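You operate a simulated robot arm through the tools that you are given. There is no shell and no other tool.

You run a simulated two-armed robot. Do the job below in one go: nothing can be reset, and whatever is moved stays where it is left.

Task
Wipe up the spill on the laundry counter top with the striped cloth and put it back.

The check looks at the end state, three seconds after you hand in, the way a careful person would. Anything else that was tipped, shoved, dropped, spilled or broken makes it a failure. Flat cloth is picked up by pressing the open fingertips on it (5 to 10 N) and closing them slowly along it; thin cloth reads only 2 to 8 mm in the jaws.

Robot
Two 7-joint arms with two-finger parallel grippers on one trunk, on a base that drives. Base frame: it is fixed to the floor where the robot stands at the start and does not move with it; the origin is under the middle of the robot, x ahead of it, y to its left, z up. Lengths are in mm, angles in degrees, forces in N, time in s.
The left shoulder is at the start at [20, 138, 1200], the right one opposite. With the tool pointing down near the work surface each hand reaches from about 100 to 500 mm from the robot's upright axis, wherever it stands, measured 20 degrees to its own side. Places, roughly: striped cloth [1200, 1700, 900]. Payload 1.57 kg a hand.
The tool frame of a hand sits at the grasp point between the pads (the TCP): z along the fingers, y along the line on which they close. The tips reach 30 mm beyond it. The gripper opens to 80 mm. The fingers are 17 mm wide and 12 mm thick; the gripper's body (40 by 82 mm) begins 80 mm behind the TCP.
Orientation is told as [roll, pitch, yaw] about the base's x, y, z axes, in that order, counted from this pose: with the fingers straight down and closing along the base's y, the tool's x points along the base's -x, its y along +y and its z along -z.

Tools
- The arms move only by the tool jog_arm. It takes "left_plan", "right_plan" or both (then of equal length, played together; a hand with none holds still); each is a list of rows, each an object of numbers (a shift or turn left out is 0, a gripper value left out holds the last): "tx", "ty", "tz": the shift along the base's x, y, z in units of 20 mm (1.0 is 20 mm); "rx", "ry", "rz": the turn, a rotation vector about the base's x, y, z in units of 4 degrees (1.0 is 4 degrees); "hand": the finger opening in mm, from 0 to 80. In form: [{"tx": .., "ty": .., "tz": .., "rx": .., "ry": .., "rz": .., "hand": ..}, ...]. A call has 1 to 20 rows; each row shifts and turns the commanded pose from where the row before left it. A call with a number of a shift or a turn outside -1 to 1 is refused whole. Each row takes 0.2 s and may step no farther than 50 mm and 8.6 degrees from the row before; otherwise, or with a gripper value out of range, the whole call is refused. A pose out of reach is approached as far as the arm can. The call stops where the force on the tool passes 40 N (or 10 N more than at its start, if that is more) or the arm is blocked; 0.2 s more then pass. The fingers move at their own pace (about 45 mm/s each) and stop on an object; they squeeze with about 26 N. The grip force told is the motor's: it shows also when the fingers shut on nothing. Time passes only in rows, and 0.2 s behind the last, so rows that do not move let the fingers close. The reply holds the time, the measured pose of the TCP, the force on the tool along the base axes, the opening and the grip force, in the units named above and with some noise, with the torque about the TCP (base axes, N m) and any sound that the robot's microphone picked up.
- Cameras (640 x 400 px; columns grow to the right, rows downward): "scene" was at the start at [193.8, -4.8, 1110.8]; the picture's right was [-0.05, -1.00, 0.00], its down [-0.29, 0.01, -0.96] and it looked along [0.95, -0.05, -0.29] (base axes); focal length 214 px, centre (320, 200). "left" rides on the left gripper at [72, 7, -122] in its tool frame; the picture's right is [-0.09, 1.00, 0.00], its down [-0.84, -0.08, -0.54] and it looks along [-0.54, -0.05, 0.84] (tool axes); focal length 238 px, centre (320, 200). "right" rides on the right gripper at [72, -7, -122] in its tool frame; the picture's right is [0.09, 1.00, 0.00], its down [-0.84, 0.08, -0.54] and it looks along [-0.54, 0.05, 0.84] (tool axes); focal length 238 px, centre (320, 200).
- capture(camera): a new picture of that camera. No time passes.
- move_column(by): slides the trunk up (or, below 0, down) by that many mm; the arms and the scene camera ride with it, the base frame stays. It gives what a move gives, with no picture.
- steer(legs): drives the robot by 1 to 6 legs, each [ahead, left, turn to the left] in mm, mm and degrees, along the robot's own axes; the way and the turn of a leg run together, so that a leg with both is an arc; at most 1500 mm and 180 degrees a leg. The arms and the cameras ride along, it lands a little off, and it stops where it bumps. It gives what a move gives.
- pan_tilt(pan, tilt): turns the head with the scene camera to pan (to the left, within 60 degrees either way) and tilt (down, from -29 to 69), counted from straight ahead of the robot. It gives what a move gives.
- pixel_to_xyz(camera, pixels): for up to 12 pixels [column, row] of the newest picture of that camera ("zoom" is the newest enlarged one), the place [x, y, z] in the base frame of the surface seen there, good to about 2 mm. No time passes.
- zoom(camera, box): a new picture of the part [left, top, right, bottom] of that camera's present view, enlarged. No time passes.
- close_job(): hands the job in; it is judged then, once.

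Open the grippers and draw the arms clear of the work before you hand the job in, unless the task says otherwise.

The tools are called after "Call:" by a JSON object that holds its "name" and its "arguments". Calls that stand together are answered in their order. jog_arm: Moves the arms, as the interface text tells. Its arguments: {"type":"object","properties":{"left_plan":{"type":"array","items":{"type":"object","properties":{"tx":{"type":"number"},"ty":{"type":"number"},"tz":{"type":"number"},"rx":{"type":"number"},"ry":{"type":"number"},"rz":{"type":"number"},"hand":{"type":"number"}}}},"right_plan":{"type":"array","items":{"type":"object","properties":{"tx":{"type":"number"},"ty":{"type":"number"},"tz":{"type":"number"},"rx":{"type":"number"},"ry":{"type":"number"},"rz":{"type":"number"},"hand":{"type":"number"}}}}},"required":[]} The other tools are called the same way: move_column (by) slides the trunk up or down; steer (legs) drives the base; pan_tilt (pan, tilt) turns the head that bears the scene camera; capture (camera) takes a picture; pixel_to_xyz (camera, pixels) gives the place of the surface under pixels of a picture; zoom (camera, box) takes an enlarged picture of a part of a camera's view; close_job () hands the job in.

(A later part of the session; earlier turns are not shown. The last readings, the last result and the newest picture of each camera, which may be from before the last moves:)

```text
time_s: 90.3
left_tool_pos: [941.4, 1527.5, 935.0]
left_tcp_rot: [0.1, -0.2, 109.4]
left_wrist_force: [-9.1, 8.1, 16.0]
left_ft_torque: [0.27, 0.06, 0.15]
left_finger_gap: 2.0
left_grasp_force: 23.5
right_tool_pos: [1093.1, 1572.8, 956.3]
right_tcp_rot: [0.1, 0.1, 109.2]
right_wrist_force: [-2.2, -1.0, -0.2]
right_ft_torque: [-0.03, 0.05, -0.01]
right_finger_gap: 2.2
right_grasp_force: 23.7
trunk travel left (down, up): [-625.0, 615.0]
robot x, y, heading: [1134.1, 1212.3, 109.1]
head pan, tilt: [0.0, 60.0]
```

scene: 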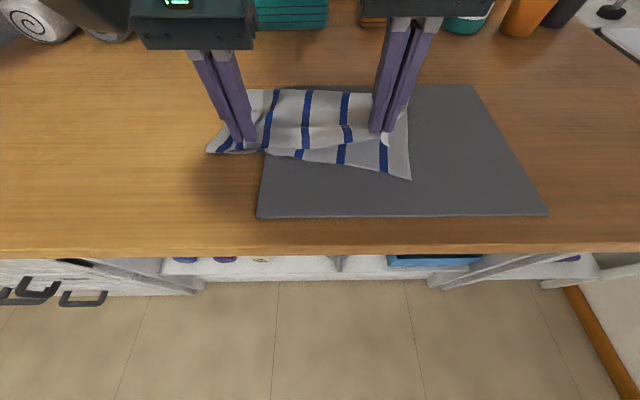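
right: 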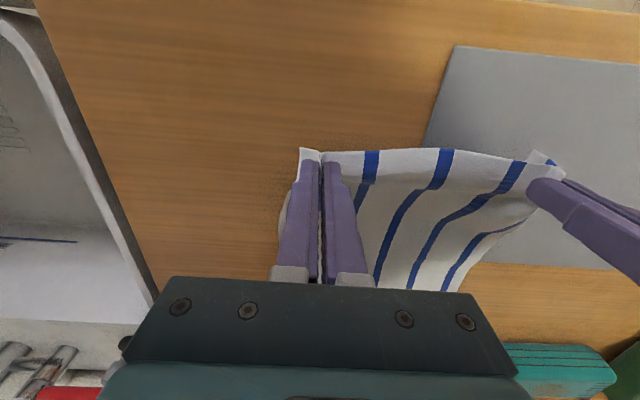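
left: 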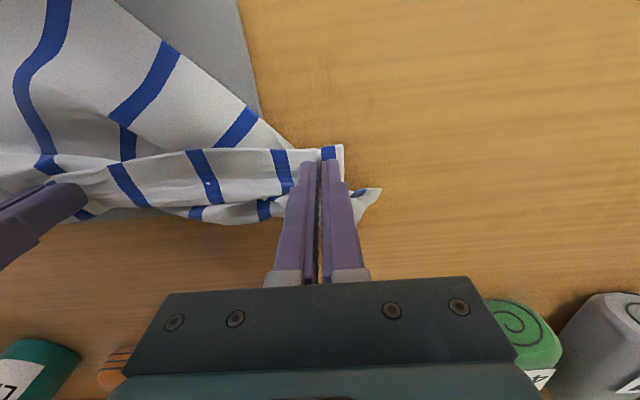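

Force rose to 16 N with a sideways push of 9 N: the right-side fingertip may be touching the mat's edge. I check the mat's position in the scene picture.

Call:
{"name": "capture", "arguments": {"camera": "scene"}}

Call:
{"name": "capture", "arguments": {"camera": "left"}}

Call:
{"name": "pixel_to_xyz", "arguments": {"camera": "scene", "pixels": [[258, 215], [547, 213], [471, 87], [261, 185], [400, 215], [510, 150]]}}

```text
taken
```

scene: 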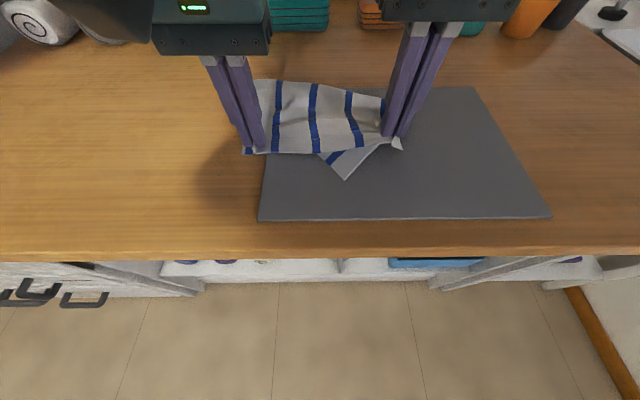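

```text
taken
```

left: 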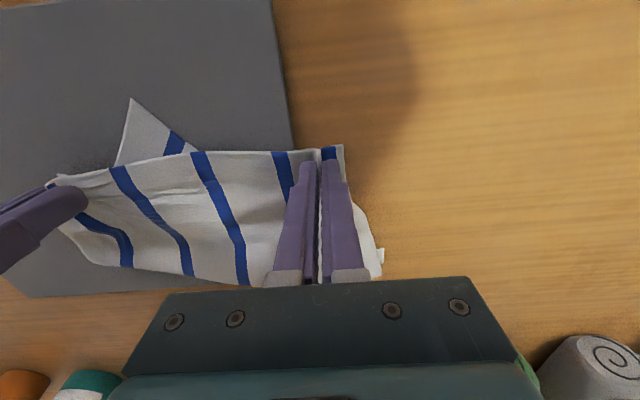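

```text
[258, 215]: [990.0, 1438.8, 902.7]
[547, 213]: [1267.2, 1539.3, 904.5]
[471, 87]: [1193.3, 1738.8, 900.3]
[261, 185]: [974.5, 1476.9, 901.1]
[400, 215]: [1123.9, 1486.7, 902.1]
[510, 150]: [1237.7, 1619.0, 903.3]
```

The whole view shifted ~3 px (counter edge too), so the mat seems in place; I zoom to measure its front corners exactly.

Call:
{"name": "zoom", "arguments": {"camera": "scene", "box": [240, 190, 304, 230]}}

Call:
{"name": "pixel_to_xyz", "arguments": {"camera": "zoom", "pixels": [[200, 285], [215, 200], [400, 290], [215, 270]]}}

Call:
{"name": "zoom", "arguments": {"camera": "scene", "box": [510, 190, 574, 230]}}

Call:
{"name": "pixel_to_xyz", "arguments": {"camera": "zoom", "pixels": [[390, 265], [300, 268], [380, 240]]}}

```text
10.00 times, centred on (272, 210) of scene
```

zoom: 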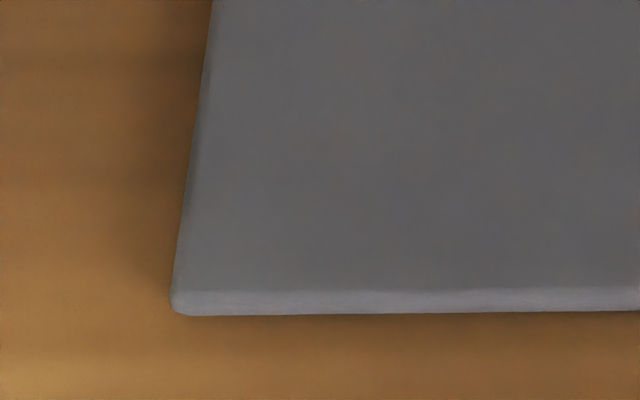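

```text
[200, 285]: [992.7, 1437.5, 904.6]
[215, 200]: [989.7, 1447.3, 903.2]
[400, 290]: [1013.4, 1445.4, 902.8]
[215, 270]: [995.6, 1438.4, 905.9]
```

```text
10.00 times, centred on (542, 210) of scene
```

zoom: 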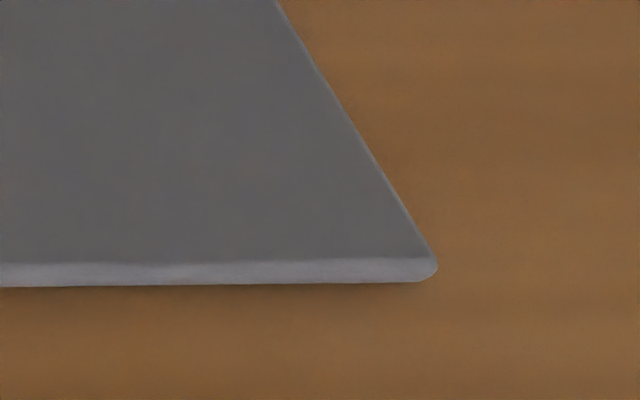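

```text
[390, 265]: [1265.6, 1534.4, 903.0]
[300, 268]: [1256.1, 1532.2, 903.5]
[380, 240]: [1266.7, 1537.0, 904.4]
```

The mat's corners are where they were (within 2–3 mm). I back off 6 mm to the left and stroke forward along s≈488, a hair higher.

Call:
{"name": "jog_arm", "arguments": {"left_plan": [{"tx": -0.28, "ty": -0.1, "tz": 0.02}, {}, {"tx": -0.125, "ty": 0.354}, {"tx": -0.125, "ty": 0.354}, {"tx": -0.125, "ty": 0.354}, {"tx": -0.125, "ty": 0.354}, {"tx": -0.125, "ty": 0.354}, {"tx": -0.125, "ty": 0.354}, {"tx": -0.125, "ty": 0.354}, {"tx": -0.125, "ty": 0.354}, {"tx": -0.125, "ty": 0.354}, {"tx": -0.125, "ty": 0.354}, {"tx": -0.125, "ty": 0.354}, {"tx": -0.125, "ty": 0.354}, {}], "right_plan": [{"tx": -0.28, "ty": -0.1}, {}, {"tx": -0.125, "ty": 0.354}, {"tx": -0.125, "ty": 0.354}, {"tx": -0.125, "ty": 0.354}, {"tx": -0.125, "ty": 0.354}, {"tx": -0.125, "ty": 0.354}, {"tx": -0.125, "ty": 0.354}, {"tx": -0.125, "ty": 0.354}, {"tx": -0.125, "ty": 0.354}, {"tx": -0.125, "ty": 0.354}, {"tx": -0.125, "ty": 0.354}, {"tx": -0.125, "ty": 0.354}, {"tx": -0.125, "ty": 0.354}, {}]}}

Call:
{"name": "capture", "arguments": {"camera": "left"}}

Call:
{"name": "zoom", "arguments": {"camera": "left", "box": [210, 40, 370, 140]}}

```text
time_s: 93.5
left_tool_pos: [906.7, 1609.1, 931.7]
left_tcp_rot: [0.2, 0.0, 109.3]
left_wrist_force: [2.8, -9.4, 20.0]
left_ft_torque: [-0.28, -0.27, -0.1]
left_finger_gap: 2.1
left_grasp_force: 24.0
right_tool_pos: [1060.8, 1654.1, 955.1]
right_tcp_rot: [0.0, 0.3, 109.2]
right_wrist_force: [-4.9, -1.5, -0.8]
right_ft_torque: [-0.05, 0.15, 0.01]
right_finger_gap: 2.1
right_grasp_force: 23.5
trunk travel left (down, up): [-625.0, 615.0]
robot x, y, heading: [1136.4, 1214.7, 109.3]
head pan, tilt: [0.0, 60.0]
```

```text
taken
```

left: 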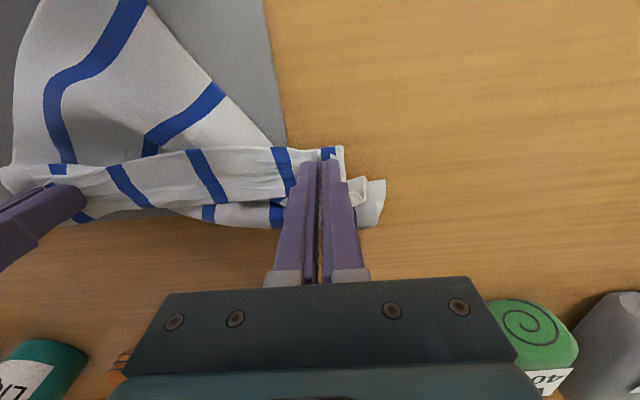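

```text
4.00 times, centred on (290, 90) of left
```

zoom: 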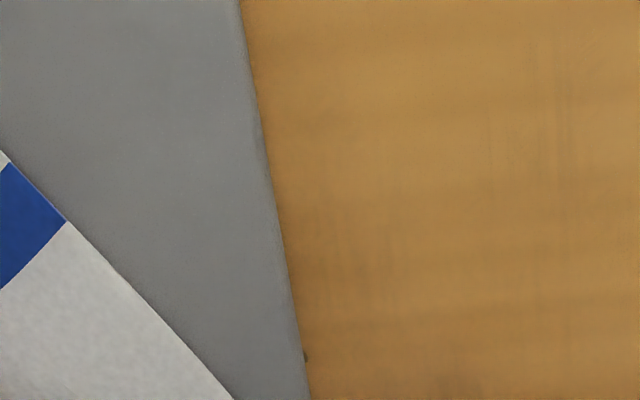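

Much cleaner, and no rim dashes on the mat in this view. I do another back stroke at s≈479 and a forward one at s≈467.

Call:
{"name": "jog_arm", "arguments": {"left_plan": [{"tx": -0.42, "ty": -0.15, "tz": 0.02}, {"tx": 0.125, "ty": -0.354}, {"tx": 0.125, "ty": -0.354}, {"tx": 0.125, "ty": -0.354}, {"tx": 0.125, "ty": -0.354}, {"tx": 0.125, "ty": -0.354, "tz": -0.01}, {"tx": 0.125, "ty": -0.354}, {"tx": 0.125, "ty": -0.354}, {"tx": 0.125, "ty": -0.354, "tz": -0.01}, {"tx": 0.125, "ty": -0.354}, {"tx": 0.125, "ty": -0.354}, {"tx": 0.125, "ty": -0.354}, {"tx": 0.125, "ty": -0.354}, {"tx": 0.125, "ty": -0.354}, {}], "right_plan": [{"tx": -0.42, "ty": -0.15}, {"tx": 0.125, "ty": -0.354}, {"tx": 0.125, "ty": -0.354}, {"tx": 0.125, "ty": -0.354}, {"tx": 0.125, "ty": -0.354}, {"tx": 0.125, "ty": -0.354}, {"tx": 0.125, "ty": -0.354}, {"tx": 0.125, "ty": -0.354}, {"tx": 0.125, "ty": -0.354}, {"tx": 0.125, "ty": -0.354}, {"tx": 0.125, "ty": -0.354}, {"tx": 0.125, "ty": -0.354}, {"tx": 0.125, "ty": -0.354}, {"tx": 0.125, "ty": -0.354}, {}]}}

Call:
{"name": "jog_arm", "arguments": {"left_plan": [{"tx": -0.28, "ty": -0.1}, {"tx": -0.28, "ty": -0.1, "tz": -0.01}, {"tx": -0.125, "ty": 0.354}, {"tx": -0.125, "ty": 0.354}, {"tx": -0.125, "ty": 0.354}, {"tx": -0.125, "ty": 0.354}, {"tx": -0.125, "ty": 0.354, "tz": 0.01}, {"tx": -0.125, "ty": 0.354}, {"tx": -0.125, "ty": 0.354}, {"tx": -0.125, "ty": 0.354, "tz": 0.01}, {"tx": -0.125, "ty": 0.354}, {"tx": -0.125, "ty": 0.354}, {"tx": -0.125, "ty": 0.354}, {"tx": -0.125, "ty": 0.354}, {"tx": -0.125, "ty": 0.354}, {}], "right_plan": [{"tx": -0.28, "ty": -0.1}, {"tx": -0.28, "ty": -0.1}, {"tx": -0.125, "ty": 0.354}, {"tx": -0.125, "ty": 0.354}, {"tx": -0.125, "ty": 0.354}, {"tx": -0.125, "ty": 0.354}, {"tx": -0.125, "ty": 0.354}, {"tx": -0.125, "ty": 0.354}, {"tx": -0.125, "ty": 0.354}, {"tx": -0.125, "ty": 0.354}, {"tx": -0.125, "ty": 0.354}, {"tx": -0.125, "ty": 0.354}, {"tx": -0.125, "ty": 0.354}, {"tx": -0.125, "ty": 0.354}, {"tx": -0.125, "ty": 0.354}, {}]}}

Call:
{"name": "capture", "arguments": {"camera": "left"}}

Call:
{"name": "zoom", "arguments": {"camera": "left", "box": [220, 20, 412, 140]}}

```text
time_s: 96.7
left_tool_pos: [932.3, 1514.6, 931.7]
left_tcp_rot: [0.0, -0.1, 109.2]
left_wrist_force: [1.0, 4.0, 11.8]
left_ft_torque: [0.04, 0.12, 0.01]
left_finger_gap: 2.1
left_grasp_force: 23.7
right_tool_pos: [1084.0, 1559.6, 957.6]
right_tcp_rot: [-0.1, 0.2, 109.3]
right_wrist_force: [-1.8, -0.5, -0.3]
right_ft_torque: [-0.01, 0.04, 0.01]
right_finger_gap: 1.9
right_grasp_force: 24.1
trunk travel left (down, up): [-625.0, 615.0]
robot x, y, heading: [1137.9, 1211.3, 109.4]
head pan, tilt: [0.0, 60.0]
```

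```text
time_s: 100.1
left_tool_pos: [886.9, 1601.8, 932.2]
left_tcp_rot: [0.0, 0.1, 109.3]
left_wrist_force: [1.2, -0.7, 4.3]
left_ft_torque: [-0.04, -0.05, 0.0]
left_finger_gap: 2.0
left_grasp_force: 24.0
right_tool_pos: [1040.7, 1645.9, 956.5]
right_tcp_rot: [0.0, 0.3, 109.3]
right_wrist_force: [-1.7, -1.2, -0.9]
right_ft_torque: [-0.03, 0.03, -0.01]
right_finger_gap: 2.4
right_grasp_force: 23.9
trunk travel left (down, up): [-625.0, 615.0]
robot x, y, heading: [1137.7, 1212.3, 109.3]
head pan, tilt: [0.0, 60.0]
```

```text
taken
```

left: 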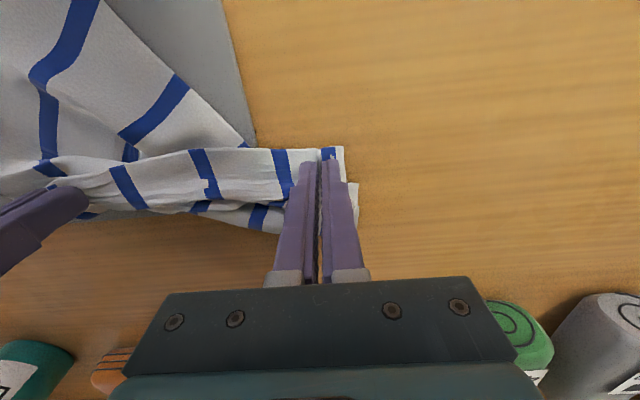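

```text
3.33 times, centred on (316, 80) of left
```

zoom: 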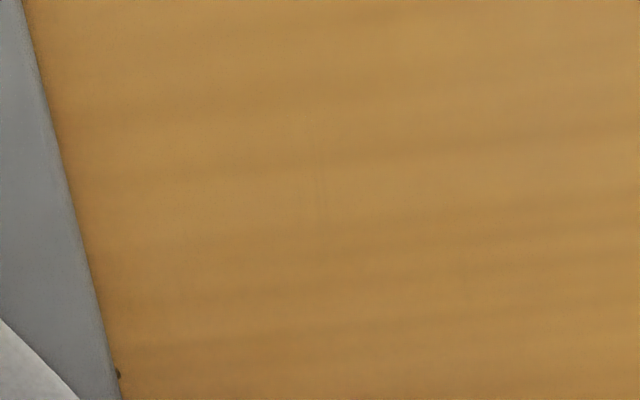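

The wood is clean now except a tiny dark speck at the mat edge, zoom (118,375). I lift both hands about 100 mm to inspect the whole area including the mat's edge.

Call:
{"name": "pixel_to_xyz", "arguments": {"camera": "zoom", "pixels": [[118, 375], [100, 300], [60, 200]]}}

Call:
{"name": "jog_arm", "arguments": {"left_plan": [{"tz": 0.8}, {"tz": 1, "tx": 0.2, "ty": -0.5}, {"tz": 1, "tx": 0.2, "ty": -0.5}, {"tz": 1, "tx": 0.2, "ty": -0.5}, {"tz": 1, "tx": 0.2, "ty": -0.5}, {}], "right_plan": [{"tz": 0.3}, {"tz": 0.5, "tx": 0.2, "ty": -0.5}, {"tz": 0.9, "tx": 0.2, "ty": -0.5}, {"tz": 1, "tx": 0.2, "ty": -0.5}, {"tz": 1, "tx": 0.2, "ty": -0.5}, {}]}}

Call:
{"name": "capture", "arguments": {"camera": "left"}}

Call:
{"name": "capture", "arguments": {"camera": "scene"}}

```text
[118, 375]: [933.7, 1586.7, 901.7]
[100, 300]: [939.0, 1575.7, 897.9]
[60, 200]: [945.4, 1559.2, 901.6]
```

```text
time_s: 101.5
left_tool_pos: [905.8, 1560.8, 1028.0]
left_tcp_rot: [0.0, 0.1, 109.3]
left_wrist_force: [0.1, 0.2, 0.1]
left_ft_torque: [0.03, -0.01, 0.0]
left_finger_gap: 2.2
left_grasp_force: 23.6
right_tool_pos: [1057.4, 1604.1, 1029.4]
right_tcp_rot: [-0.1, 0.3, 109.2]
right_wrist_force: [0.2, 0.2, 0.1]
right_ft_torque: [-0.02, 0.0, -0.01]
right_finger_gap: 2.1
right_grasp_force: 23.7
trunk travel left (down, up): [-625.0, 615.0]
robot x, y, heading: [1139.8, 1212.1, 109.1]
head pan, tilt: [0.0, 60.0]
```

```text
taken
```

left: 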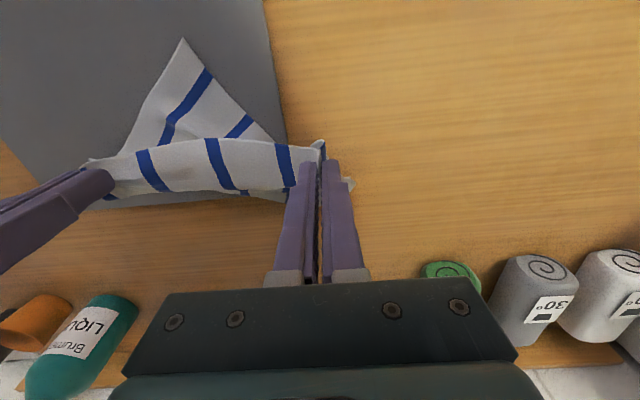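

```text
taken
```

scene: 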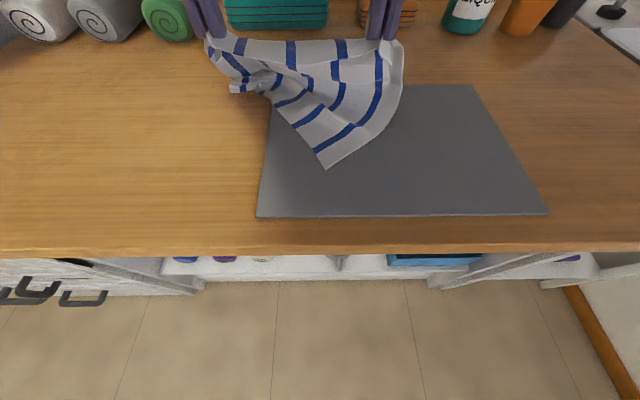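

The cloth still trails on the counter, hiding part of the area. I raise the column 160 mm to let it hang free and inspect underneath.

Call:
{"name": "move_column", "arguments": {"by": 170}}

Call:
{"name": "capture", "arguments": {"camera": "scene"}}

Call:
{"name": "capture", "arguments": {"camera": "left"}}

```text
time_s: 103.4
left_tool_pos: [906.3, 1561.2, 1197.5]
left_tcp_rot: [0.0, 0.1, 109.4]
left_wrist_force: [0.4, -0.5, -0.8]
left_ft_torque: [0.02, -0.03, -0.01]
left_finger_gap: 2.2
left_grasp_force: 23.5
right_tool_pos: [1057.5, 1604.7, 1199.4]
right_tcp_rot: [-0.1, 0.2, 109.3]
right_wrist_force: [-0.1, 0.2, -0.3]
right_ft_torque: [-0.02, 0.01, 0.01]
right_finger_gap: 2.2
right_grasp_force: 24.4
trunk travel left (down, up): [-795.0, 445.0]
robot x, y, heading: [1137.8, 1211.6, 109.1]
head pan, tilt: [0.0, 60.0]
```

```text
taken
```

scene: 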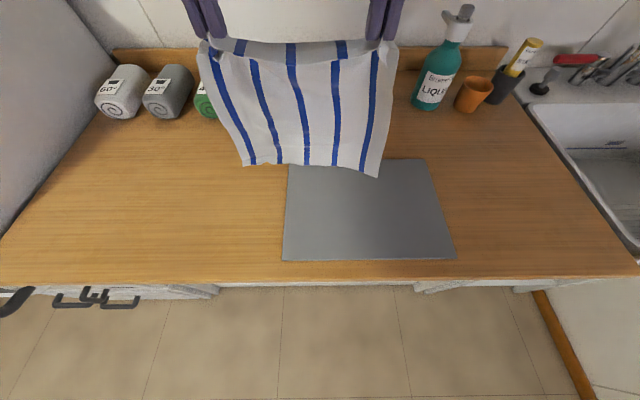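

```text
taken
```

left: 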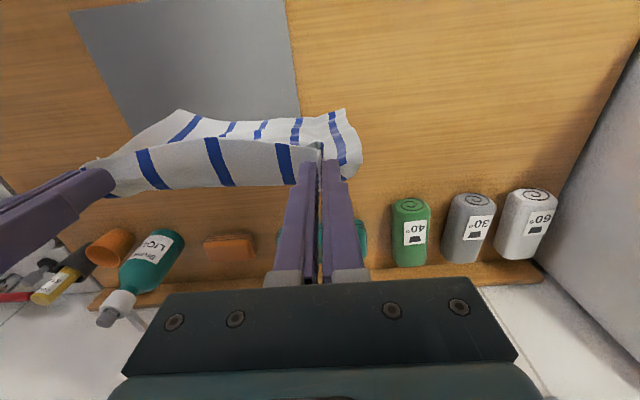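

The cloth hangs flat again. I drive right to its home side (250 mm) so the puddle area is open to view, then inspect it.

Call:
{"name": "steer", "arguments": {"legs": [[0, -255, 0]]}}

Call:
{"name": "pan_tilt", "arguments": {"pan": 25, "tilt": 55}}

Call:
{"name": "capture", "arguments": {"camera": "scene"}}

```text
time_s: 105.3
left_tool_pos: [1150.0, 1647.0, 1197.0]
left_tcp_rot: [0.0, 0.0, 109.3]
left_wrist_force: [0.7, 0.3, -1.1]
left_ft_torque: [0.01, -0.01, 0.03]
left_finger_gap: 2.1
left_grasp_force: 23.7
right_tool_pos: [1302.8, 1690.0, 1199.8]
right_tcp_rot: [-0.1, 0.3, 109.3]
right_wrist_force: [0.1, 0.1, -0.4]
right_ft_torque: [0.05, -0.02, 0.02]
right_finger_gap: 2.2
right_grasp_force: 23.8
trunk travel left (down, up): [-795.0, 445.0]
robot x, y, heading: [1380.3, 1298.3, 109.4]
head pan, tilt: [0.0, 60.0]
```

```text
time_s: 106.2
left_tool_pos: [1151.1, 1647.0, 1198.2]
left_tcp_rot: [0.0, 0.1, 109.2]
left_wrist_force: [0.2, 0.3, 0.9]
left_ft_torque: [0.0, -0.04, -0.02]
left_finger_gap: 2.1
left_grasp_force: 23.9
right_tool_pos: [1301.9, 1690.5, 1200.1]
right_tcp_rot: [-0.1, 0.3, 109.3]
right_wrist_force: [-0.3, -0.4, 0.3]
right_ft_torque: [0.01, -0.02, 0.02]
right_finger_gap: 2.4
right_grasp_force: 23.8
trunk travel left (down, up): [-795.0, 445.0]
robot x, y, heading: [1381.2, 1292.2, 109.3]
head pan, tilt: [25.0, 55.0]
```

```text
taken
```

scene: 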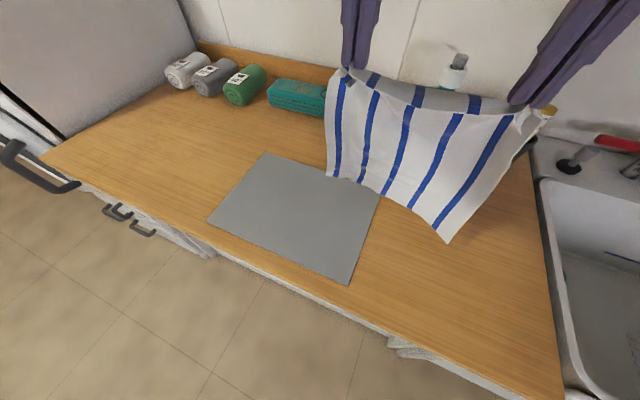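

The mat and the former puddle location near (240,180) are open to view. I zoom in there.

Call:
{"name": "zoom", "arguments": {"camera": "scene", "box": [190, 135, 302, 205]}}

Call:
{"name": "zoom", "arguments": {"camera": "scene", "box": [222, 150, 286, 190]}}

Call:
{"name": "pixel_to_xyz", "arguments": {"camera": "scene", "pixels": [[266, 154], [210, 221], [349, 282], [378, 195], [237, 188]]}}

```text
5.71 times, centred on (246, 170) of scene
```

zoom: 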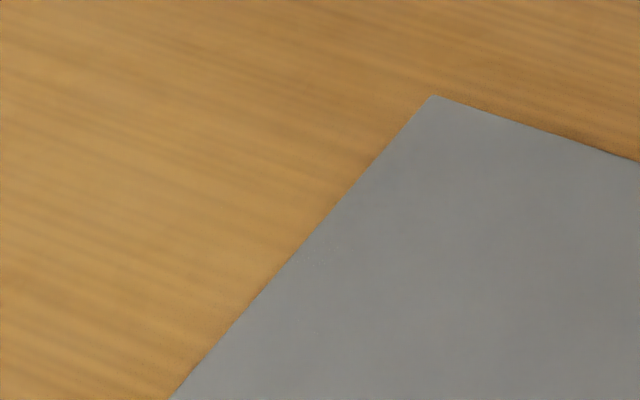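

```text
10.00 times, centred on (254, 170) of scene
```

zoom: 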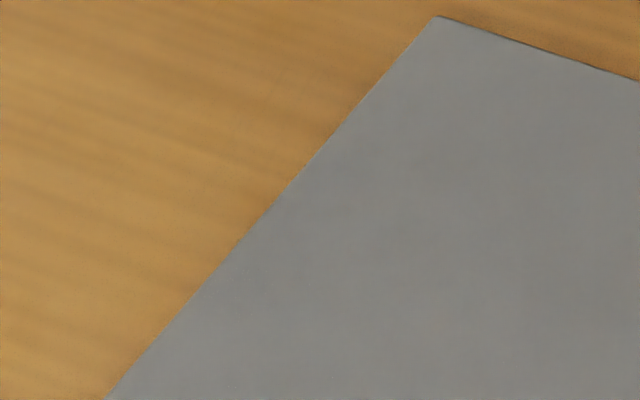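

```text
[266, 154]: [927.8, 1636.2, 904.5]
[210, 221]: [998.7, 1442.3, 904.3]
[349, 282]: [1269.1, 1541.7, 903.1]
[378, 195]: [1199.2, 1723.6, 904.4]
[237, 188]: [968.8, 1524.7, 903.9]
```

The wood looks clean; there are a few faint specks on the mat near zoom (310,260). I zoom as tightly as possible on that.

Call:
{"name": "zoom", "arguments": {"camera": "scene", "box": [232, 170, 264, 190]}}

Call:
{"name": "pixel_to_xyz", "arguments": {"camera": "zoom", "pixels": [[100, 200], [250, 210], [400, 250]]}}

Call:
{"name": "capture", "arguments": {"camera": "left"}}

```text
16.00 times, centred on (248, 180) of scene
```

zoom: 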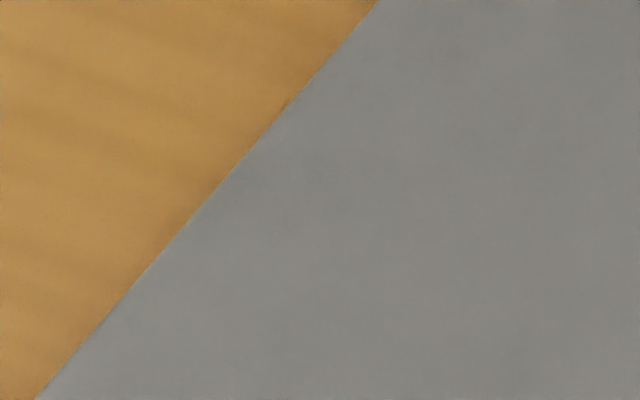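

```text
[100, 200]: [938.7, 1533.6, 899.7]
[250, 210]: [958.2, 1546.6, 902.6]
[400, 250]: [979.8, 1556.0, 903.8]
```

```text
taken
```

left: 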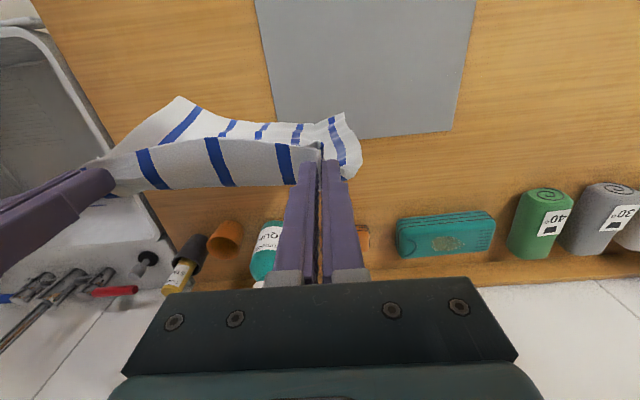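

The left camera sees the mat's left edge at (465,90). I zoom there for another angle.

Call:
{"name": "zoom", "arguments": {"camera": "left", "box": [416, 60, 512, 120]}}

Call:
{"name": "zoom", "arguments": {"camera": "left", "box": [440, 40, 488, 70]}}

Call:
{"name": "zoom", "arguments": {"camera": "left", "box": [436, 75, 484, 105]}}

```text
6.67 times, centred on (464, 90) of left
```

zoom: 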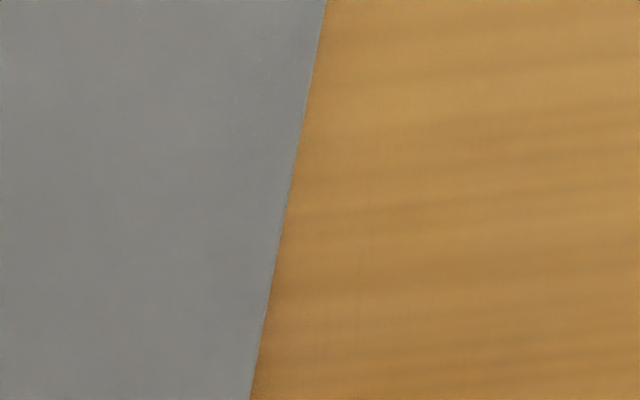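

```text
13.33 times, centred on (464, 55) of left
```

zoom: 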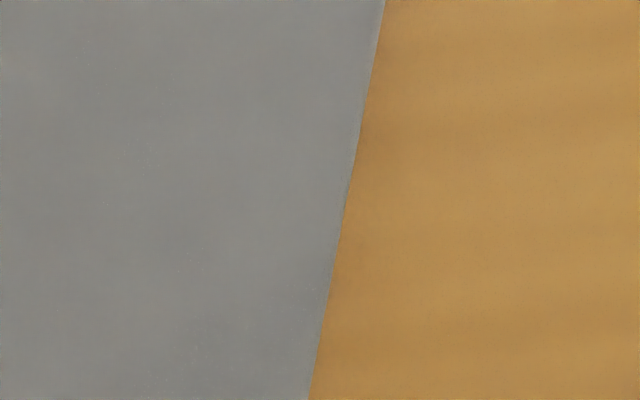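

```text
13.33 times, centred on (460, 90) of left
```

zoom: 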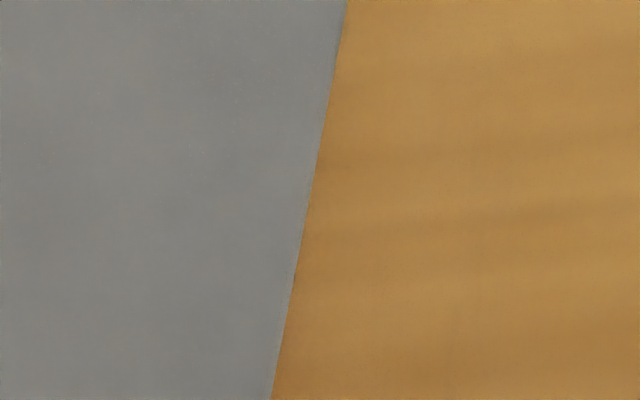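

From here no residue can be seen, but the mat's own strip (s 508–525) was only brushed, not pressed. I go back to wipe that strip explicitly: drive left 211 mm, pull the hands back, and lower in stages.

Call:
{"name": "steer", "arguments": {"legs": [[0, 211, 0]]}}

Call:
{"name": "jog_arm", "arguments": {"left_plan": [{"tx": 0.3, "ty": -0.848}, {"tx": 0.3, "ty": -0.848}, {"tx": 0.3, "ty": -0.848}, {"tx": 0.3, "ty": -0.848}, {"tx": 0.3, "ty": -0.848}, {"tx": 0.3, "ty": -0.848}, {"tx": 0.3, "ty": -0.848}, {}], "right_plan": [{"tx": 0.3, "ty": -0.848}, {"tx": 0.3, "ty": -0.848}, {"tx": 0.3, "ty": -0.848}, {"tx": 0.3, "ty": -0.848}, {"tx": 0.3, "ty": -0.848}, {"tx": 0.3, "ty": -0.848}, {"tx": 0.3, "ty": -0.848}, {}]}}

Call:
{"name": "pan_tilt", "arguments": {"pan": 0, "tilt": 60}}

Call:
{"name": "capture", "arguments": {"camera": "left"}}

Call:
{"name": "capture", "arguments": {"camera": "scene"}}

```text
time_s: 107.8
left_tool_pos: [950.3, 1574.3, 1198.1]
left_tcp_rot: [0.1, 0.0, 110.1]
left_wrist_force: [0.4, 0.1, -1.1]
left_ft_torque: [0.01, -0.04, -0.01]
left_finger_gap: 2.3
left_grasp_force: 24.0
right_tool_pos: [1102.5, 1619.8, 1199.3]
right_tcp_rot: [-0.1, 0.3, 109.8]
right_wrist_force: [-0.6, 0.5, -0.5]
right_ft_torque: [-0.04, 0.0, 0.01]
right_finger_gap: 2.1
right_grasp_force: 23.8
trunk travel left (down, up): [-795.0, 445.0]
robot x, y, heading: [1188.8, 1230.8, 109.9]
head pan, tilt: [25.0, 55.0]
```

```text
time_s: 109.6
left_tool_pos: [993.1, 1455.6, 1196.2]
left_tcp_rot: [0.1, 0.1, 110.0]
left_wrist_force: [0.2, -0.5, 0.5]
left_ft_torque: [0.01, 0.03, 0.0]
left_finger_gap: 2.3
left_grasp_force: 23.5
right_tool_pos: [1145.0, 1501.7, 1200.3]
right_tcp_rot: [-0.1, 0.2, 110.0]
right_wrist_force: [0.3, 0.3, -0.5]
right_ft_torque: [0.03, -0.02, -0.01]
right_finger_gap: 2.3
right_grasp_force: 23.8
trunk travel left (down, up): [-795.0, 445.0]
robot x, y, heading: [1185.4, 1226.6, 109.9]
head pan, tilt: [25.0, 55.0]
```

```text
time_s: 110.5
left_tool_pos: [994.2, 1457.3, 1195.9]
left_tcp_rot: [0.0, 0.1, 110.0]
left_wrist_force: [0.2, 0.6, -0.1]
left_ft_torque: [0.0, -0.01, 0.0]
left_finger_gap: 2.1
left_grasp_force: 23.7
right_tool_pos: [1144.0, 1501.3, 1200.8]
right_tcp_rot: [-0.1, 0.2, 109.8]
right_wrist_force: [-0.3, 0.1, 0.3]
right_ft_torque: [0.01, -0.02, -0.01]
right_finger_gap: 2.2
right_grasp_force: 23.3
trunk travel left (down, up): [-795.0, 445.0]
robot x, y, heading: [1188.8, 1227.4, 109.7]
head pan, tilt: [0.0, 60.0]
```

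```text
taken
```

left: 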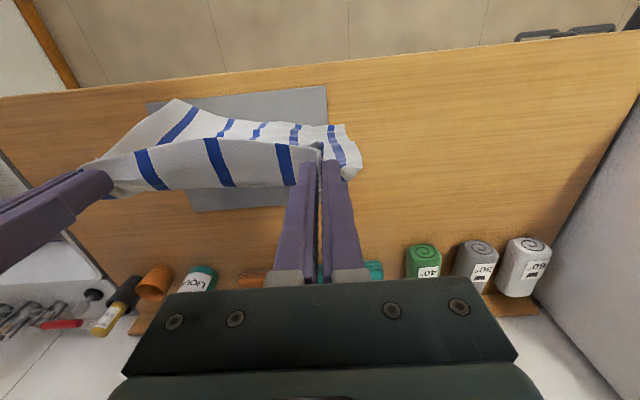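

```text
taken
```

scene: 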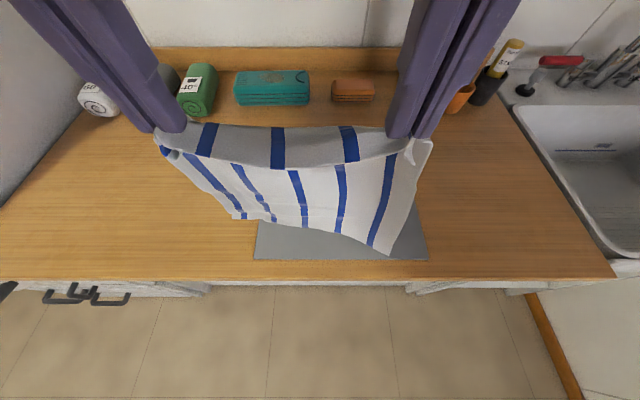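

Left is at s≈520, d≈50. Now lowering in stages: column down 60, hands forward 50, and so on.

Call:
{"name": "move_column", "arguments": {"by": -60}}

Call:
{"name": "jog_arm", "arguments": {"left_plan": [{"tx": -0.28, "ty": 0.8}, {"tx": -0.28, "ty": 0.8}, {"tx": -0.28, "ty": 0.8}, {}], "right_plan": [{"tx": -0.28, "ty": 0.8}, {"tx": -0.28, "ty": 0.8}, {"tx": -0.28, "ty": 0.8}, {}]}}

Call:
{"name": "move_column", "arguments": {"by": -60}}

Call:
{"name": "jog_arm", "arguments": {"left_plan": [{"tx": -0.28, "ty": 0.8}, {"tx": -0.28, "ty": 0.8}, {"tx": -0.28, "ty": 0.8}, {}], "right_plan": [{"tx": -0.28, "ty": 0.8}, {"tx": -0.28, "ty": 0.8}, {"tx": -0.28, "ty": 0.8}, {}]}}

Call:
{"name": "move_column", "arguments": {"by": -50}}

Call:
{"name": "capture", "arguments": {"camera": "left"}}

Call:
{"name": "capture", "arguments": {"camera": "scene"}}

```text
time_s: 111.5
left_tool_pos: [994.5, 1457.3, 1137.5]
left_tcp_rot: [0.1, 0.1, 110.0]
left_wrist_force: [-0.4, -0.2, -0.3]
left_ft_torque: [-0.04, 0.01, 0.03]
left_finger_gap: 2.1
left_grasp_force: 23.6
right_tool_pos: [1144.6, 1501.6, 1138.9]
right_tcp_rot: [-0.1, 0.4, 109.8]
right_wrist_force: [0.2, 0.0, 0.1]
right_ft_torque: [0.0, -0.01, 0.0]
right_finger_gap: 2.4
right_grasp_force: 23.4
trunk travel left (down, up): [-735.0, 505.0]
robot x, y, heading: [1186.5, 1229.9, 110.0]
head pan, tilt: [0.0, 60.0]
```

```text
time_s: 112.5
left_tool_pos: [976.3, 1504.1, 1135.8]
left_tcp_rot: [0.0, 0.2, 110.0]
left_wrist_force: [0.0, -0.1, -0.4]
left_ft_torque: [0.03, -0.01, 0.0]
left_finger_gap: 2.1
left_grasp_force: 23.7
right_tool_pos: [1127.7, 1548.7, 1140.0]
right_tcp_rot: [-0.1, 0.3, 109.9]
right_wrist_force: [0.2, -0.3, -0.5]
right_ft_torque: [0.01, -0.03, 0.01]
right_finger_gap: 2.3
right_grasp_force: 24.1
trunk travel left (down, up): [-735.0, 505.0]
robot x, y, heading: [1187.1, 1224.7, 109.9]
head pan, tilt: [0.0, 60.0]
```

```text
time_s: 113.5
left_tool_pos: [976.9, 1503.4, 1075.5]
left_tcp_rot: [0.0, 0.1, 110.0]
left_wrist_force: [0.3, 0.0, -0.1]
left_ft_torque: [-0.01, 0.03, 0.0]
left_finger_gap: 2.2
left_grasp_force: 23.4
right_tool_pos: [1128.3, 1549.4, 1081.1]
right_tcp_rot: [-0.1, 0.4, 109.9]
right_wrist_force: [0.3, 0.1, 0.8]
right_ft_torque: [0.0, -0.02, 0.01]
right_finger_gap: 2.1
right_grasp_force: 23.6
trunk travel left (down, up): [-675.0, 565.0]
robot x, y, heading: [1189.2, 1229.5, 109.6]
head pan, tilt: [0.0, 60.0]
```

```text
time_s: 114.5
left_tool_pos: [958.6, 1550.9, 1074.9]
left_tcp_rot: [-0.1, 0.1, 110.0]
left_wrist_force: [-0.4, 0.2, -0.3]
left_ft_torque: [0.02, -0.02, 0.01]
left_finger_gap: 2.3
left_grasp_force: 24.0
right_tool_pos: [1113.4, 1597.3, 1082.2]
right_tcp_rot: [-0.1, 0.4, 110.0]
right_wrist_force: [-0.2, 0.7, 1.0]
right_ft_torque: [0.0, -0.03, 0.02]
right_finger_gap: 2.0
right_grasp_force: 23.8
trunk travel left (down, up): [-675.0, 565.0]
robot x, y, heading: [1186.3, 1227.3, 109.9]
head pan, tilt: [0.0, 60.0]
```

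```text
time_s: 115.4
left_tool_pos: [959.8, 1551.8, 1025.9]
left_tcp_rot: [0.0, 0.1, 109.9]
left_wrist_force: [-0.1, -0.1, 0.2]
left_ft_torque: [0.0, -0.01, -0.03]
left_finger_gap: 1.9
left_grasp_force: 24.0
right_tool_pos: [1113.6, 1597.3, 1033.1]
right_tcp_rot: [0.0, 0.2, 109.9]
right_wrist_force: [0.0, 0.0, -0.2]
right_ft_torque: [0.01, 0.04, 0.02]
right_finger_gap: 2.1
right_grasp_force: 23.3
trunk travel left (down, up): [-625.0, 615.0]
robot x, y, heading: [1183.7, 1225.6, 109.7]
head pan, tilt: [0.0, 60.0]
```

```text
taken
```

left: 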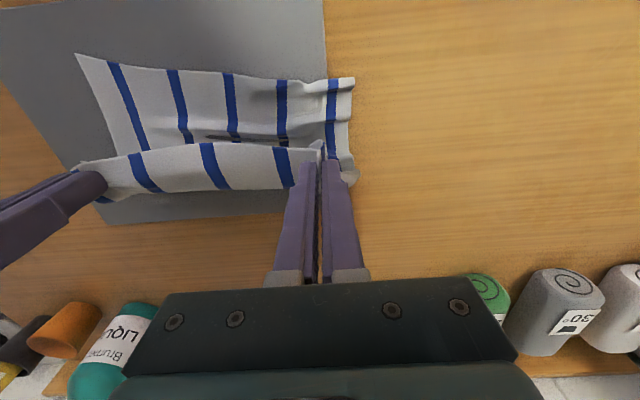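

```text
taken
```

scene: 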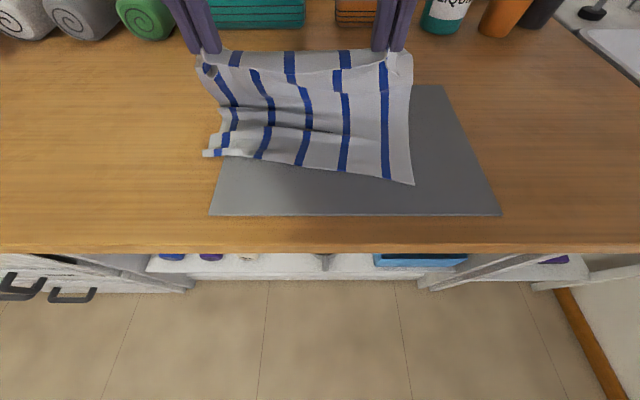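

Good; left is over the mat strip at s≈519, d≈151. I lower the left to 940 and the right to about 958.

Call:
{"name": "jog_arm", "arguments": {"left_plan": [{"tz": -0.86}, {"tz": -0.86}, {"tz": -0.86}, {"tz": -0.86}, {"tz": -0.8}, {}], "right_plan": [{"tz": -0.75}, {"tz": -0.75}, {"tz": -0.75}, {"tz": -0.75}, {"tz": -0.75}, {}]}}

Call:
{"name": "jog_arm", "arguments": {"left_plan": [{"tz": -0.08}, {"tz": -0.06}, {}]}}

```text
time_s: 116.8
left_tool_pos: [960.1, 1552.8, 940.7]
left_tcp_rot: [0.1, 0.1, 110.0]
left_wrist_force: [0.1, 0.1, -0.3]
left_ft_torque: [-0.02, 0.01, 0.0]
left_finger_gap: 2.3
left_grasp_force: 23.9
right_tool_pos: [1110.4, 1595.8, 957.7]
right_tcp_rot: [0.0, 0.2, 110.0]
right_wrist_force: [0.9, -0.7, -0.3]
right_ft_torque: [0.0, -0.03, 0.01]
right_finger_gap: 2.2
right_grasp_force: 24.1
trunk travel left (down, up): [-625.0, 615.0]
robot x, y, heading: [1186.7, 1226.7, 109.8]
head pan, tilt: [0.0, 60.0]
```

```text
time_s: 117.6
left_tool_pos: [960.1, 1553.1, 937.4]
left_tcp_rot: [0.0, 0.1, 110.0]
left_wrist_force: [0.1, 0.4, 0.9]
left_ft_torque: [-0.01, 0.0, -0.04]
left_finger_gap: 2.6
left_grasp_force: 24.1
right_tool_pos: [1110.9, 1596.0, 957.3]
right_tcp_rot: [-0.1, 0.3, 110.0]
right_wrist_force: [-0.4, 0.0, 0.1]
right_ft_torque: [-0.03, -0.01, 0.04]
right_finger_gap: 2.0
right_grasp_force: 24.2
trunk travel left (down, up): [-625.0, 615.0]
robot x, y, heading: [1185.9, 1228.6, 110.3]
head pan, tilt: [0.0, 60.0]
```

Just touching (0.9 N). I press about 1.2 mm further in small steps.

Call:
{"name": "jog_arm", "arguments": {"left_plan": [{"tz": -0.03}, {"tz": -0.03}, {}, {}]}}

```text
time_s: 118.6
left_tool_pos: [959.3, 1552.1, 937.8]
left_tcp_rot: [0.0, 0.0, 110.0]
left_wrist_force: [0.9, 0.8, 4.1]
left_ft_torque: [-0.01, 0.02, -0.02]
left_finger_gap: 2.4
left_grasp_force: 24.1
right_tool_pos: [1110.7, 1597.0, 958.1]
right_tcp_rot: [-0.1, 0.3, 109.9]
right_wrist_force: [0.0, -0.6, 0.2]
right_ft_torque: [0.0, -0.02, 0.04]
right_finger_gap: 2.4
right_grasp_force: 23.3
trunk travel left (down, up): [-625.0, 615.0]
robot x, y, heading: [1188.5, 1224.3, 110.1]
head pan, tilt: [0.0, 60.0]
```

4 N on the mat. I stroke gently forward along the strip to d≈225, easing up slightly on the way.

Call:
{"name": "jog_arm", "arguments": {"left_plan": [{"tx": -0.113, "ty": 0.32}, {"tx": -0.113, "ty": 0.32}, {"tx": -0.113, "ty": 0.32}, {"tx": -0.113, "ty": 0.32, "tz": 0.008}, {"tx": -0.113, "ty": 0.32}, {"tx": -0.113, "ty": 0.32}, {"tx": -0.113, "ty": 0.32, "tz": 0.008}, {"tx": -0.113, "ty": 0.32}, {"tx": -0.113, "ty": 0.32}, {"tx": -0.113, "ty": 0.32}, {}], "right_plan": [{"tx": -0.113, "ty": 0.32}, {"tx": -0.113, "ty": 0.32}, {"tx": -0.113, "ty": 0.32}, {"tx": -0.113, "ty": 0.32}, {"tx": -0.113, "ty": 0.32}, {"tx": -0.113, "ty": 0.32}, {"tx": -0.113, "ty": 0.32}, {"tx": -0.113, "ty": 0.32}, {"tx": -0.113, "ty": 0.32}, {"tx": -0.113, "ty": 0.32}, {}]}}

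Call:
{"name": "capture", "arguments": {"camera": "left"}}

Call:
{"name": "capture", "arguments": {"camera": "scene"}}

```text
time_s: 121.0
left_tool_pos: [935.9, 1614.9, 937.7]
left_tcp_rot: [0.1, 0.1, 109.9]
left_wrist_force: [7.4, -15.9, 32.3]
left_ft_torque: [-0.46, -0.28, -0.03]
left_finger_gap: 2.1
left_grasp_force: 23.4
right_tool_pos: [1087.6, 1661.0, 955.8]
right_tcp_rot: [0.0, 0.3, 110.0]
right_wrist_force: [-1.4, -0.4, -0.3]
right_ft_torque: [-0.01, 0.03, -0.02]
right_finger_gap: 2.3
right_grasp_force: 23.6
trunk travel left (down, up): [-625.0, 615.0]
robot x, y, heading: [1185.5, 1226.7, 110.0]
head pan, tilt: [0.0, 60.0]
```

```text
taken
```

left: 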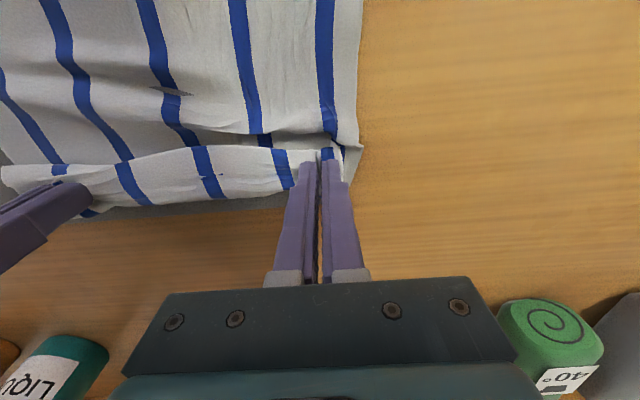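

```text
taken
```

scene: 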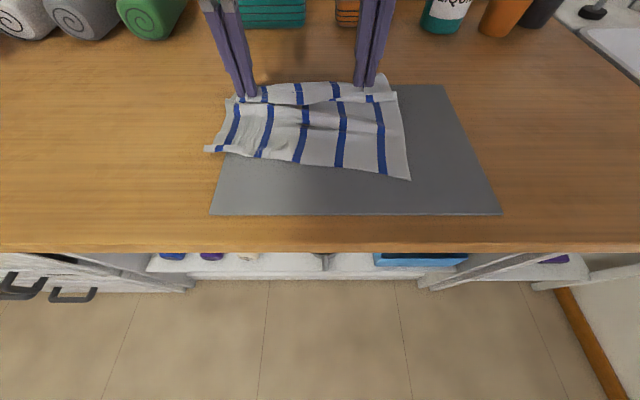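

The mat has not moved, though the force climbed to 32 N at the far end. I ease up 1.2 mm and stroke back to d≈138.

Call:
{"name": "jog_arm", "arguments": {"left_plan": [{"tz": 0.06}, {}]}}

```text
time_s: 121.6
left_tool_pos: [936.2, 1615.8, 938.3]
left_tcp_rot: [0.0, 0.1, 110.0]
left_wrist_force: [4.5, -7.6, 14.8]
left_ft_torque: [-0.26, -0.15, -0.01]
left_finger_gap: 2.2
left_grasp_force: 23.6
right_tool_pos: [1088.9, 1661.3, 956.6]
right_tcp_rot: [0.0, 0.2, 109.9]
right_wrist_force: [-1.0, -0.2, 0.2]
right_ft_torque: [-0.04, 0.04, 0.0]
right_finger_gap: 2.1
right_grasp_force: 23.5
trunk travel left (down, up): [-625.0, 615.0]
robot x, y, heading: [1183.5, 1228.6, 110.0]
head pan, tilt: [0.0, 60.0]
```

Now 15 N; I stroke back toward me along the strip.

Call:
{"name": "jog_arm", "arguments": {"left_plan": [{"tx": 0.113, "ty": -0.32, "tz": 0.01}, {"tx": 0.113, "ty": -0.32}, {"tx": 0.113, "ty": -0.32}, {"tx": 0.113, "ty": -0.32}, {"tx": 0.113, "ty": -0.32}, {"tx": 0.113, "ty": -0.32}, {"tx": 0.113, "ty": -0.32}, {"tx": 0.113, "ty": -0.32}, {"tx": 0.113, "ty": -0.32}, {"tx": 0.113, "ty": -0.32}, {"tx": 0.113, "ty": -0.32}, {"tx": 0.113, "ty": -0.32}, {}], "right_plan": [{"tx": 0.113, "ty": -0.32}, {"tx": 0.113, "ty": -0.32}, {"tx": 0.113, "ty": -0.32}, {"tx": 0.113, "ty": -0.32}, {"tx": 0.113, "ty": -0.32}, {"tx": 0.113, "ty": -0.32}, {"tx": 0.113, "ty": -0.32}, {"tx": 0.113, "ty": -0.32}, {"tx": 0.113, "ty": -0.32}, {"tx": 0.113, "ty": -0.32}, {"tx": 0.113, "ty": -0.32}, {"tx": 0.113, "ty": -0.32}, {}]}}

Call:
{"name": "capture", "arguments": {"camera": "scene"}}

Call:
{"name": "capture", "arguments": {"camera": "left"}}

```text
time_s: 124.4
left_tool_pos: [963.1, 1539.6, 940.1]
left_tcp_rot: [-0.1, 0.2, 110.0]
left_wrist_force: [2.3, 1.6, 1.4]
left_ft_torque: [0.08, 0.01, -0.01]
left_finger_gap: 1.9
left_grasp_force: 24.0
right_tool_pos: [1118.3, 1585.9, 956.9]
right_tcp_rot: [-0.1, 0.3, 110.0]
right_wrist_force: [-1.6, 0.5, 0.1]
right_ft_torque: [-0.04, 0.04, -0.02]
right_finger_gap: 2.5
right_grasp_force: 23.4
trunk travel left (down, up): [-625.0, 615.0]
robot x, y, heading: [1184.0, 1227.3, 110.0]
head pan, tilt: [0.0, 60.0]
```

```text
taken
```

scene: 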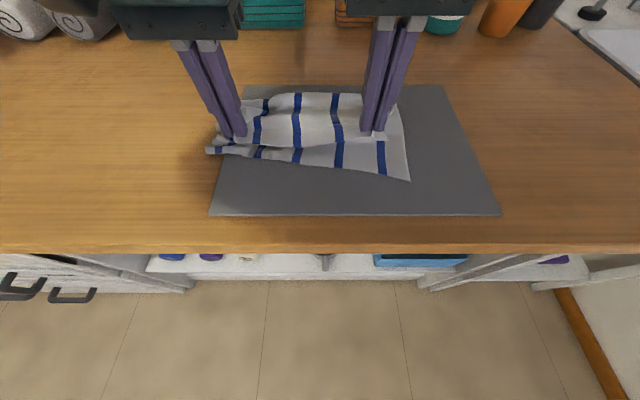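

```text
taken
```

left: 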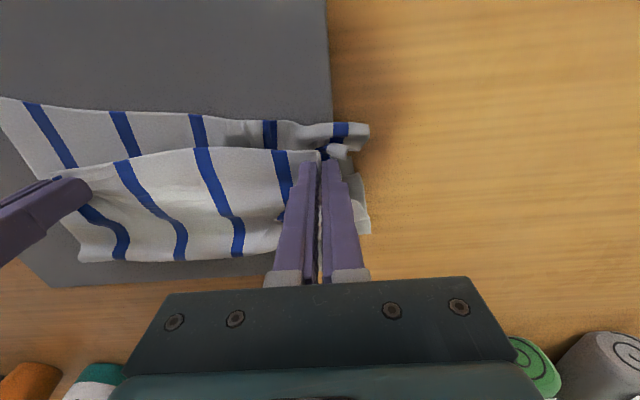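

The mat still sits where it was. I press again slightly, shift 6 mm toward the mat's edge and make another forward stroke there.

Call:
{"name": "jog_arm", "arguments": {"left_plan": [{"tx": -0.28, "ty": -0.1, "tz": -0.06}, {"tz": -0.03}, {"tx": -0.113, "ty": 0.32}, {"tx": -0.113, "ty": 0.32}, {"tx": -0.113, "ty": 0.32}, {"tx": -0.113, "ty": 0.32}, {"tx": -0.113, "ty": 0.32, "tz": 0.01}, {"tx": -0.113, "ty": 0.32}, {"tx": -0.113, "ty": 0.32, "tz": 0.01}, {"tx": -0.113, "ty": 0.32}, {"tx": -0.113, "ty": 0.32, "tz": 0.01}, {"tx": -0.113, "ty": 0.32}, {"tx": -0.113, "ty": 0.32}, {"tx": -0.113, "ty": 0.32}, {}], "right_plan": [{"tx": -0.28, "ty": -0.1}, {}, {"tx": -0.113, "ty": 0.32}, {"tx": -0.113, "ty": 0.32}, {"tx": -0.113, "ty": 0.32}, {"tx": -0.113, "ty": 0.32}, {"tx": -0.113, "ty": 0.32}, {"tx": -0.113, "ty": 0.32}, {"tx": -0.113, "ty": 0.32}, {"tx": -0.113, "ty": 0.32}, {"tx": -0.113, "ty": 0.32}, {"tx": -0.113, "ty": 0.32}, {"tx": -0.113, "ty": 0.32}, {"tx": -0.113, "ty": 0.32}, {}]}}

Call:
{"name": "capture", "arguments": {"camera": "left"}}

Call:
{"name": "capture", "arguments": {"camera": "scene"}}

```text
time_s: 125.6
left_tool_pos: [952.8, 1550.4, 936.3]
left_tcp_rot: [-0.1, 0.6, 109.7]
left_wrist_force: [2.4, -10.5, 20.1]
left_ft_torque: [-0.34, 0.02, 0.02]
left_finger_gap: 2.2
left_grasp_force: 23.9
right_tool_pos: [1105.8, 1597.5, 956.2]
right_tcp_rot: [0.0, 0.4, 110.0]
right_wrist_force: [0.3, 0.5, -0.8]
right_ft_torque: [0.03, -0.01, 0.01]
right_finger_gap: 1.8
right_grasp_force: 23.1
trunk travel left (down, up): [-625.0, 615.0]
robot x, y, heading: [1188.7, 1228.6, 110.1]
head pan, tilt: [0.0, 60.0]
stopped in row 5 (left hand): the force on the tool passed its limit at 46 N (the readings are from after the stop); the commanded pose is now the measured one
```

```text
taken
```

left: 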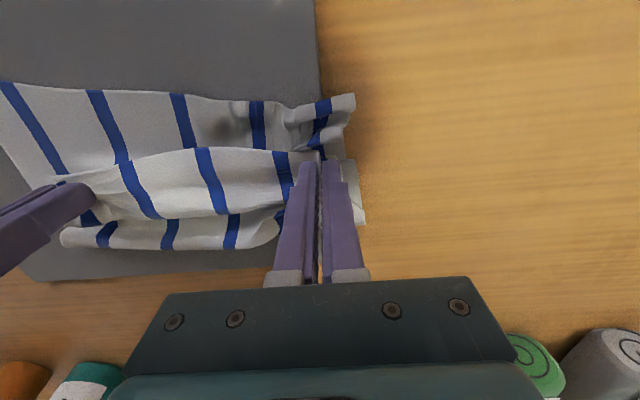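

```text
taken
```

scene: 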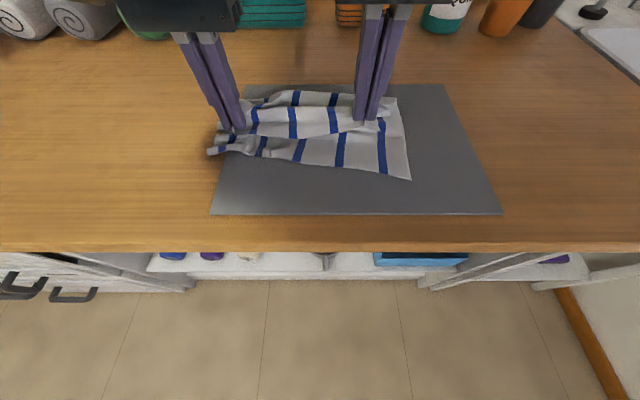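

The force peaked at 46 N, stopping the stroke; the mat's corner is still about (211,215). I ease up 1.6 mm and continue the stroke more lightly.

Call:
{"name": "jog_arm", "arguments": {"left_plan": [{"tz": 0.05}, {}]}}

Call:
{"name": "zoom", "arguments": {"camera": "scene", "box": [190, 185, 254, 225]}}

Call:
{"name": "pixel_to_xyz", "arguments": {"camera": "zoom", "pixels": [[225, 285], [245, 200], [400, 285]]}}

Call:
{"name": "pixel_to_xyz", "arguments": {"camera": "scene", "pixels": [[498, 212], [444, 87]]}}

```text
time_s: 126.2
left_tool_pos: [953.0, 1551.3, 936.0]
left_tcp_rot: [-0.2, 0.5, 109.8]
left_wrist_force: [3.4, -11.7, 17.9]
left_ft_torque: [-0.38, -0.05, 0.05]
left_finger_gap: 2.1
left_grasp_force: 23.8
right_tool_pos: [1106.2, 1597.1, 956.1]
right_tcp_rot: [0.0, 0.3, 109.9]
right_wrist_force: [-1.1, -0.7, 0.1]
right_ft_torque: [0.01, 0.03, -0.03]
right_finger_gap: 1.9
right_grasp_force: 23.9
trunk travel left (down, up): [-625.0, 615.0]
robot x, y, heading: [1187.7, 1227.6, 110.1]
head pan, tilt: [0.0, 60.0]
```

```text
10.00 times, centred on (222, 205) of scene
```

zoom: 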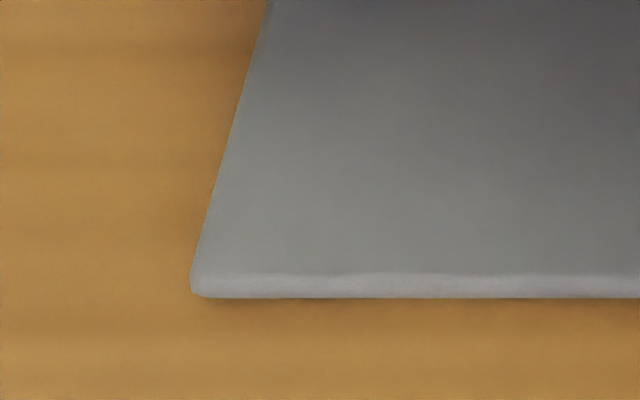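

```text
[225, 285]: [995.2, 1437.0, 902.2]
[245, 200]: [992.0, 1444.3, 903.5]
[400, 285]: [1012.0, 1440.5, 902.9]
```

```text
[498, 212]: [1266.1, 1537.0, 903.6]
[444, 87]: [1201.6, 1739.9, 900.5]
```

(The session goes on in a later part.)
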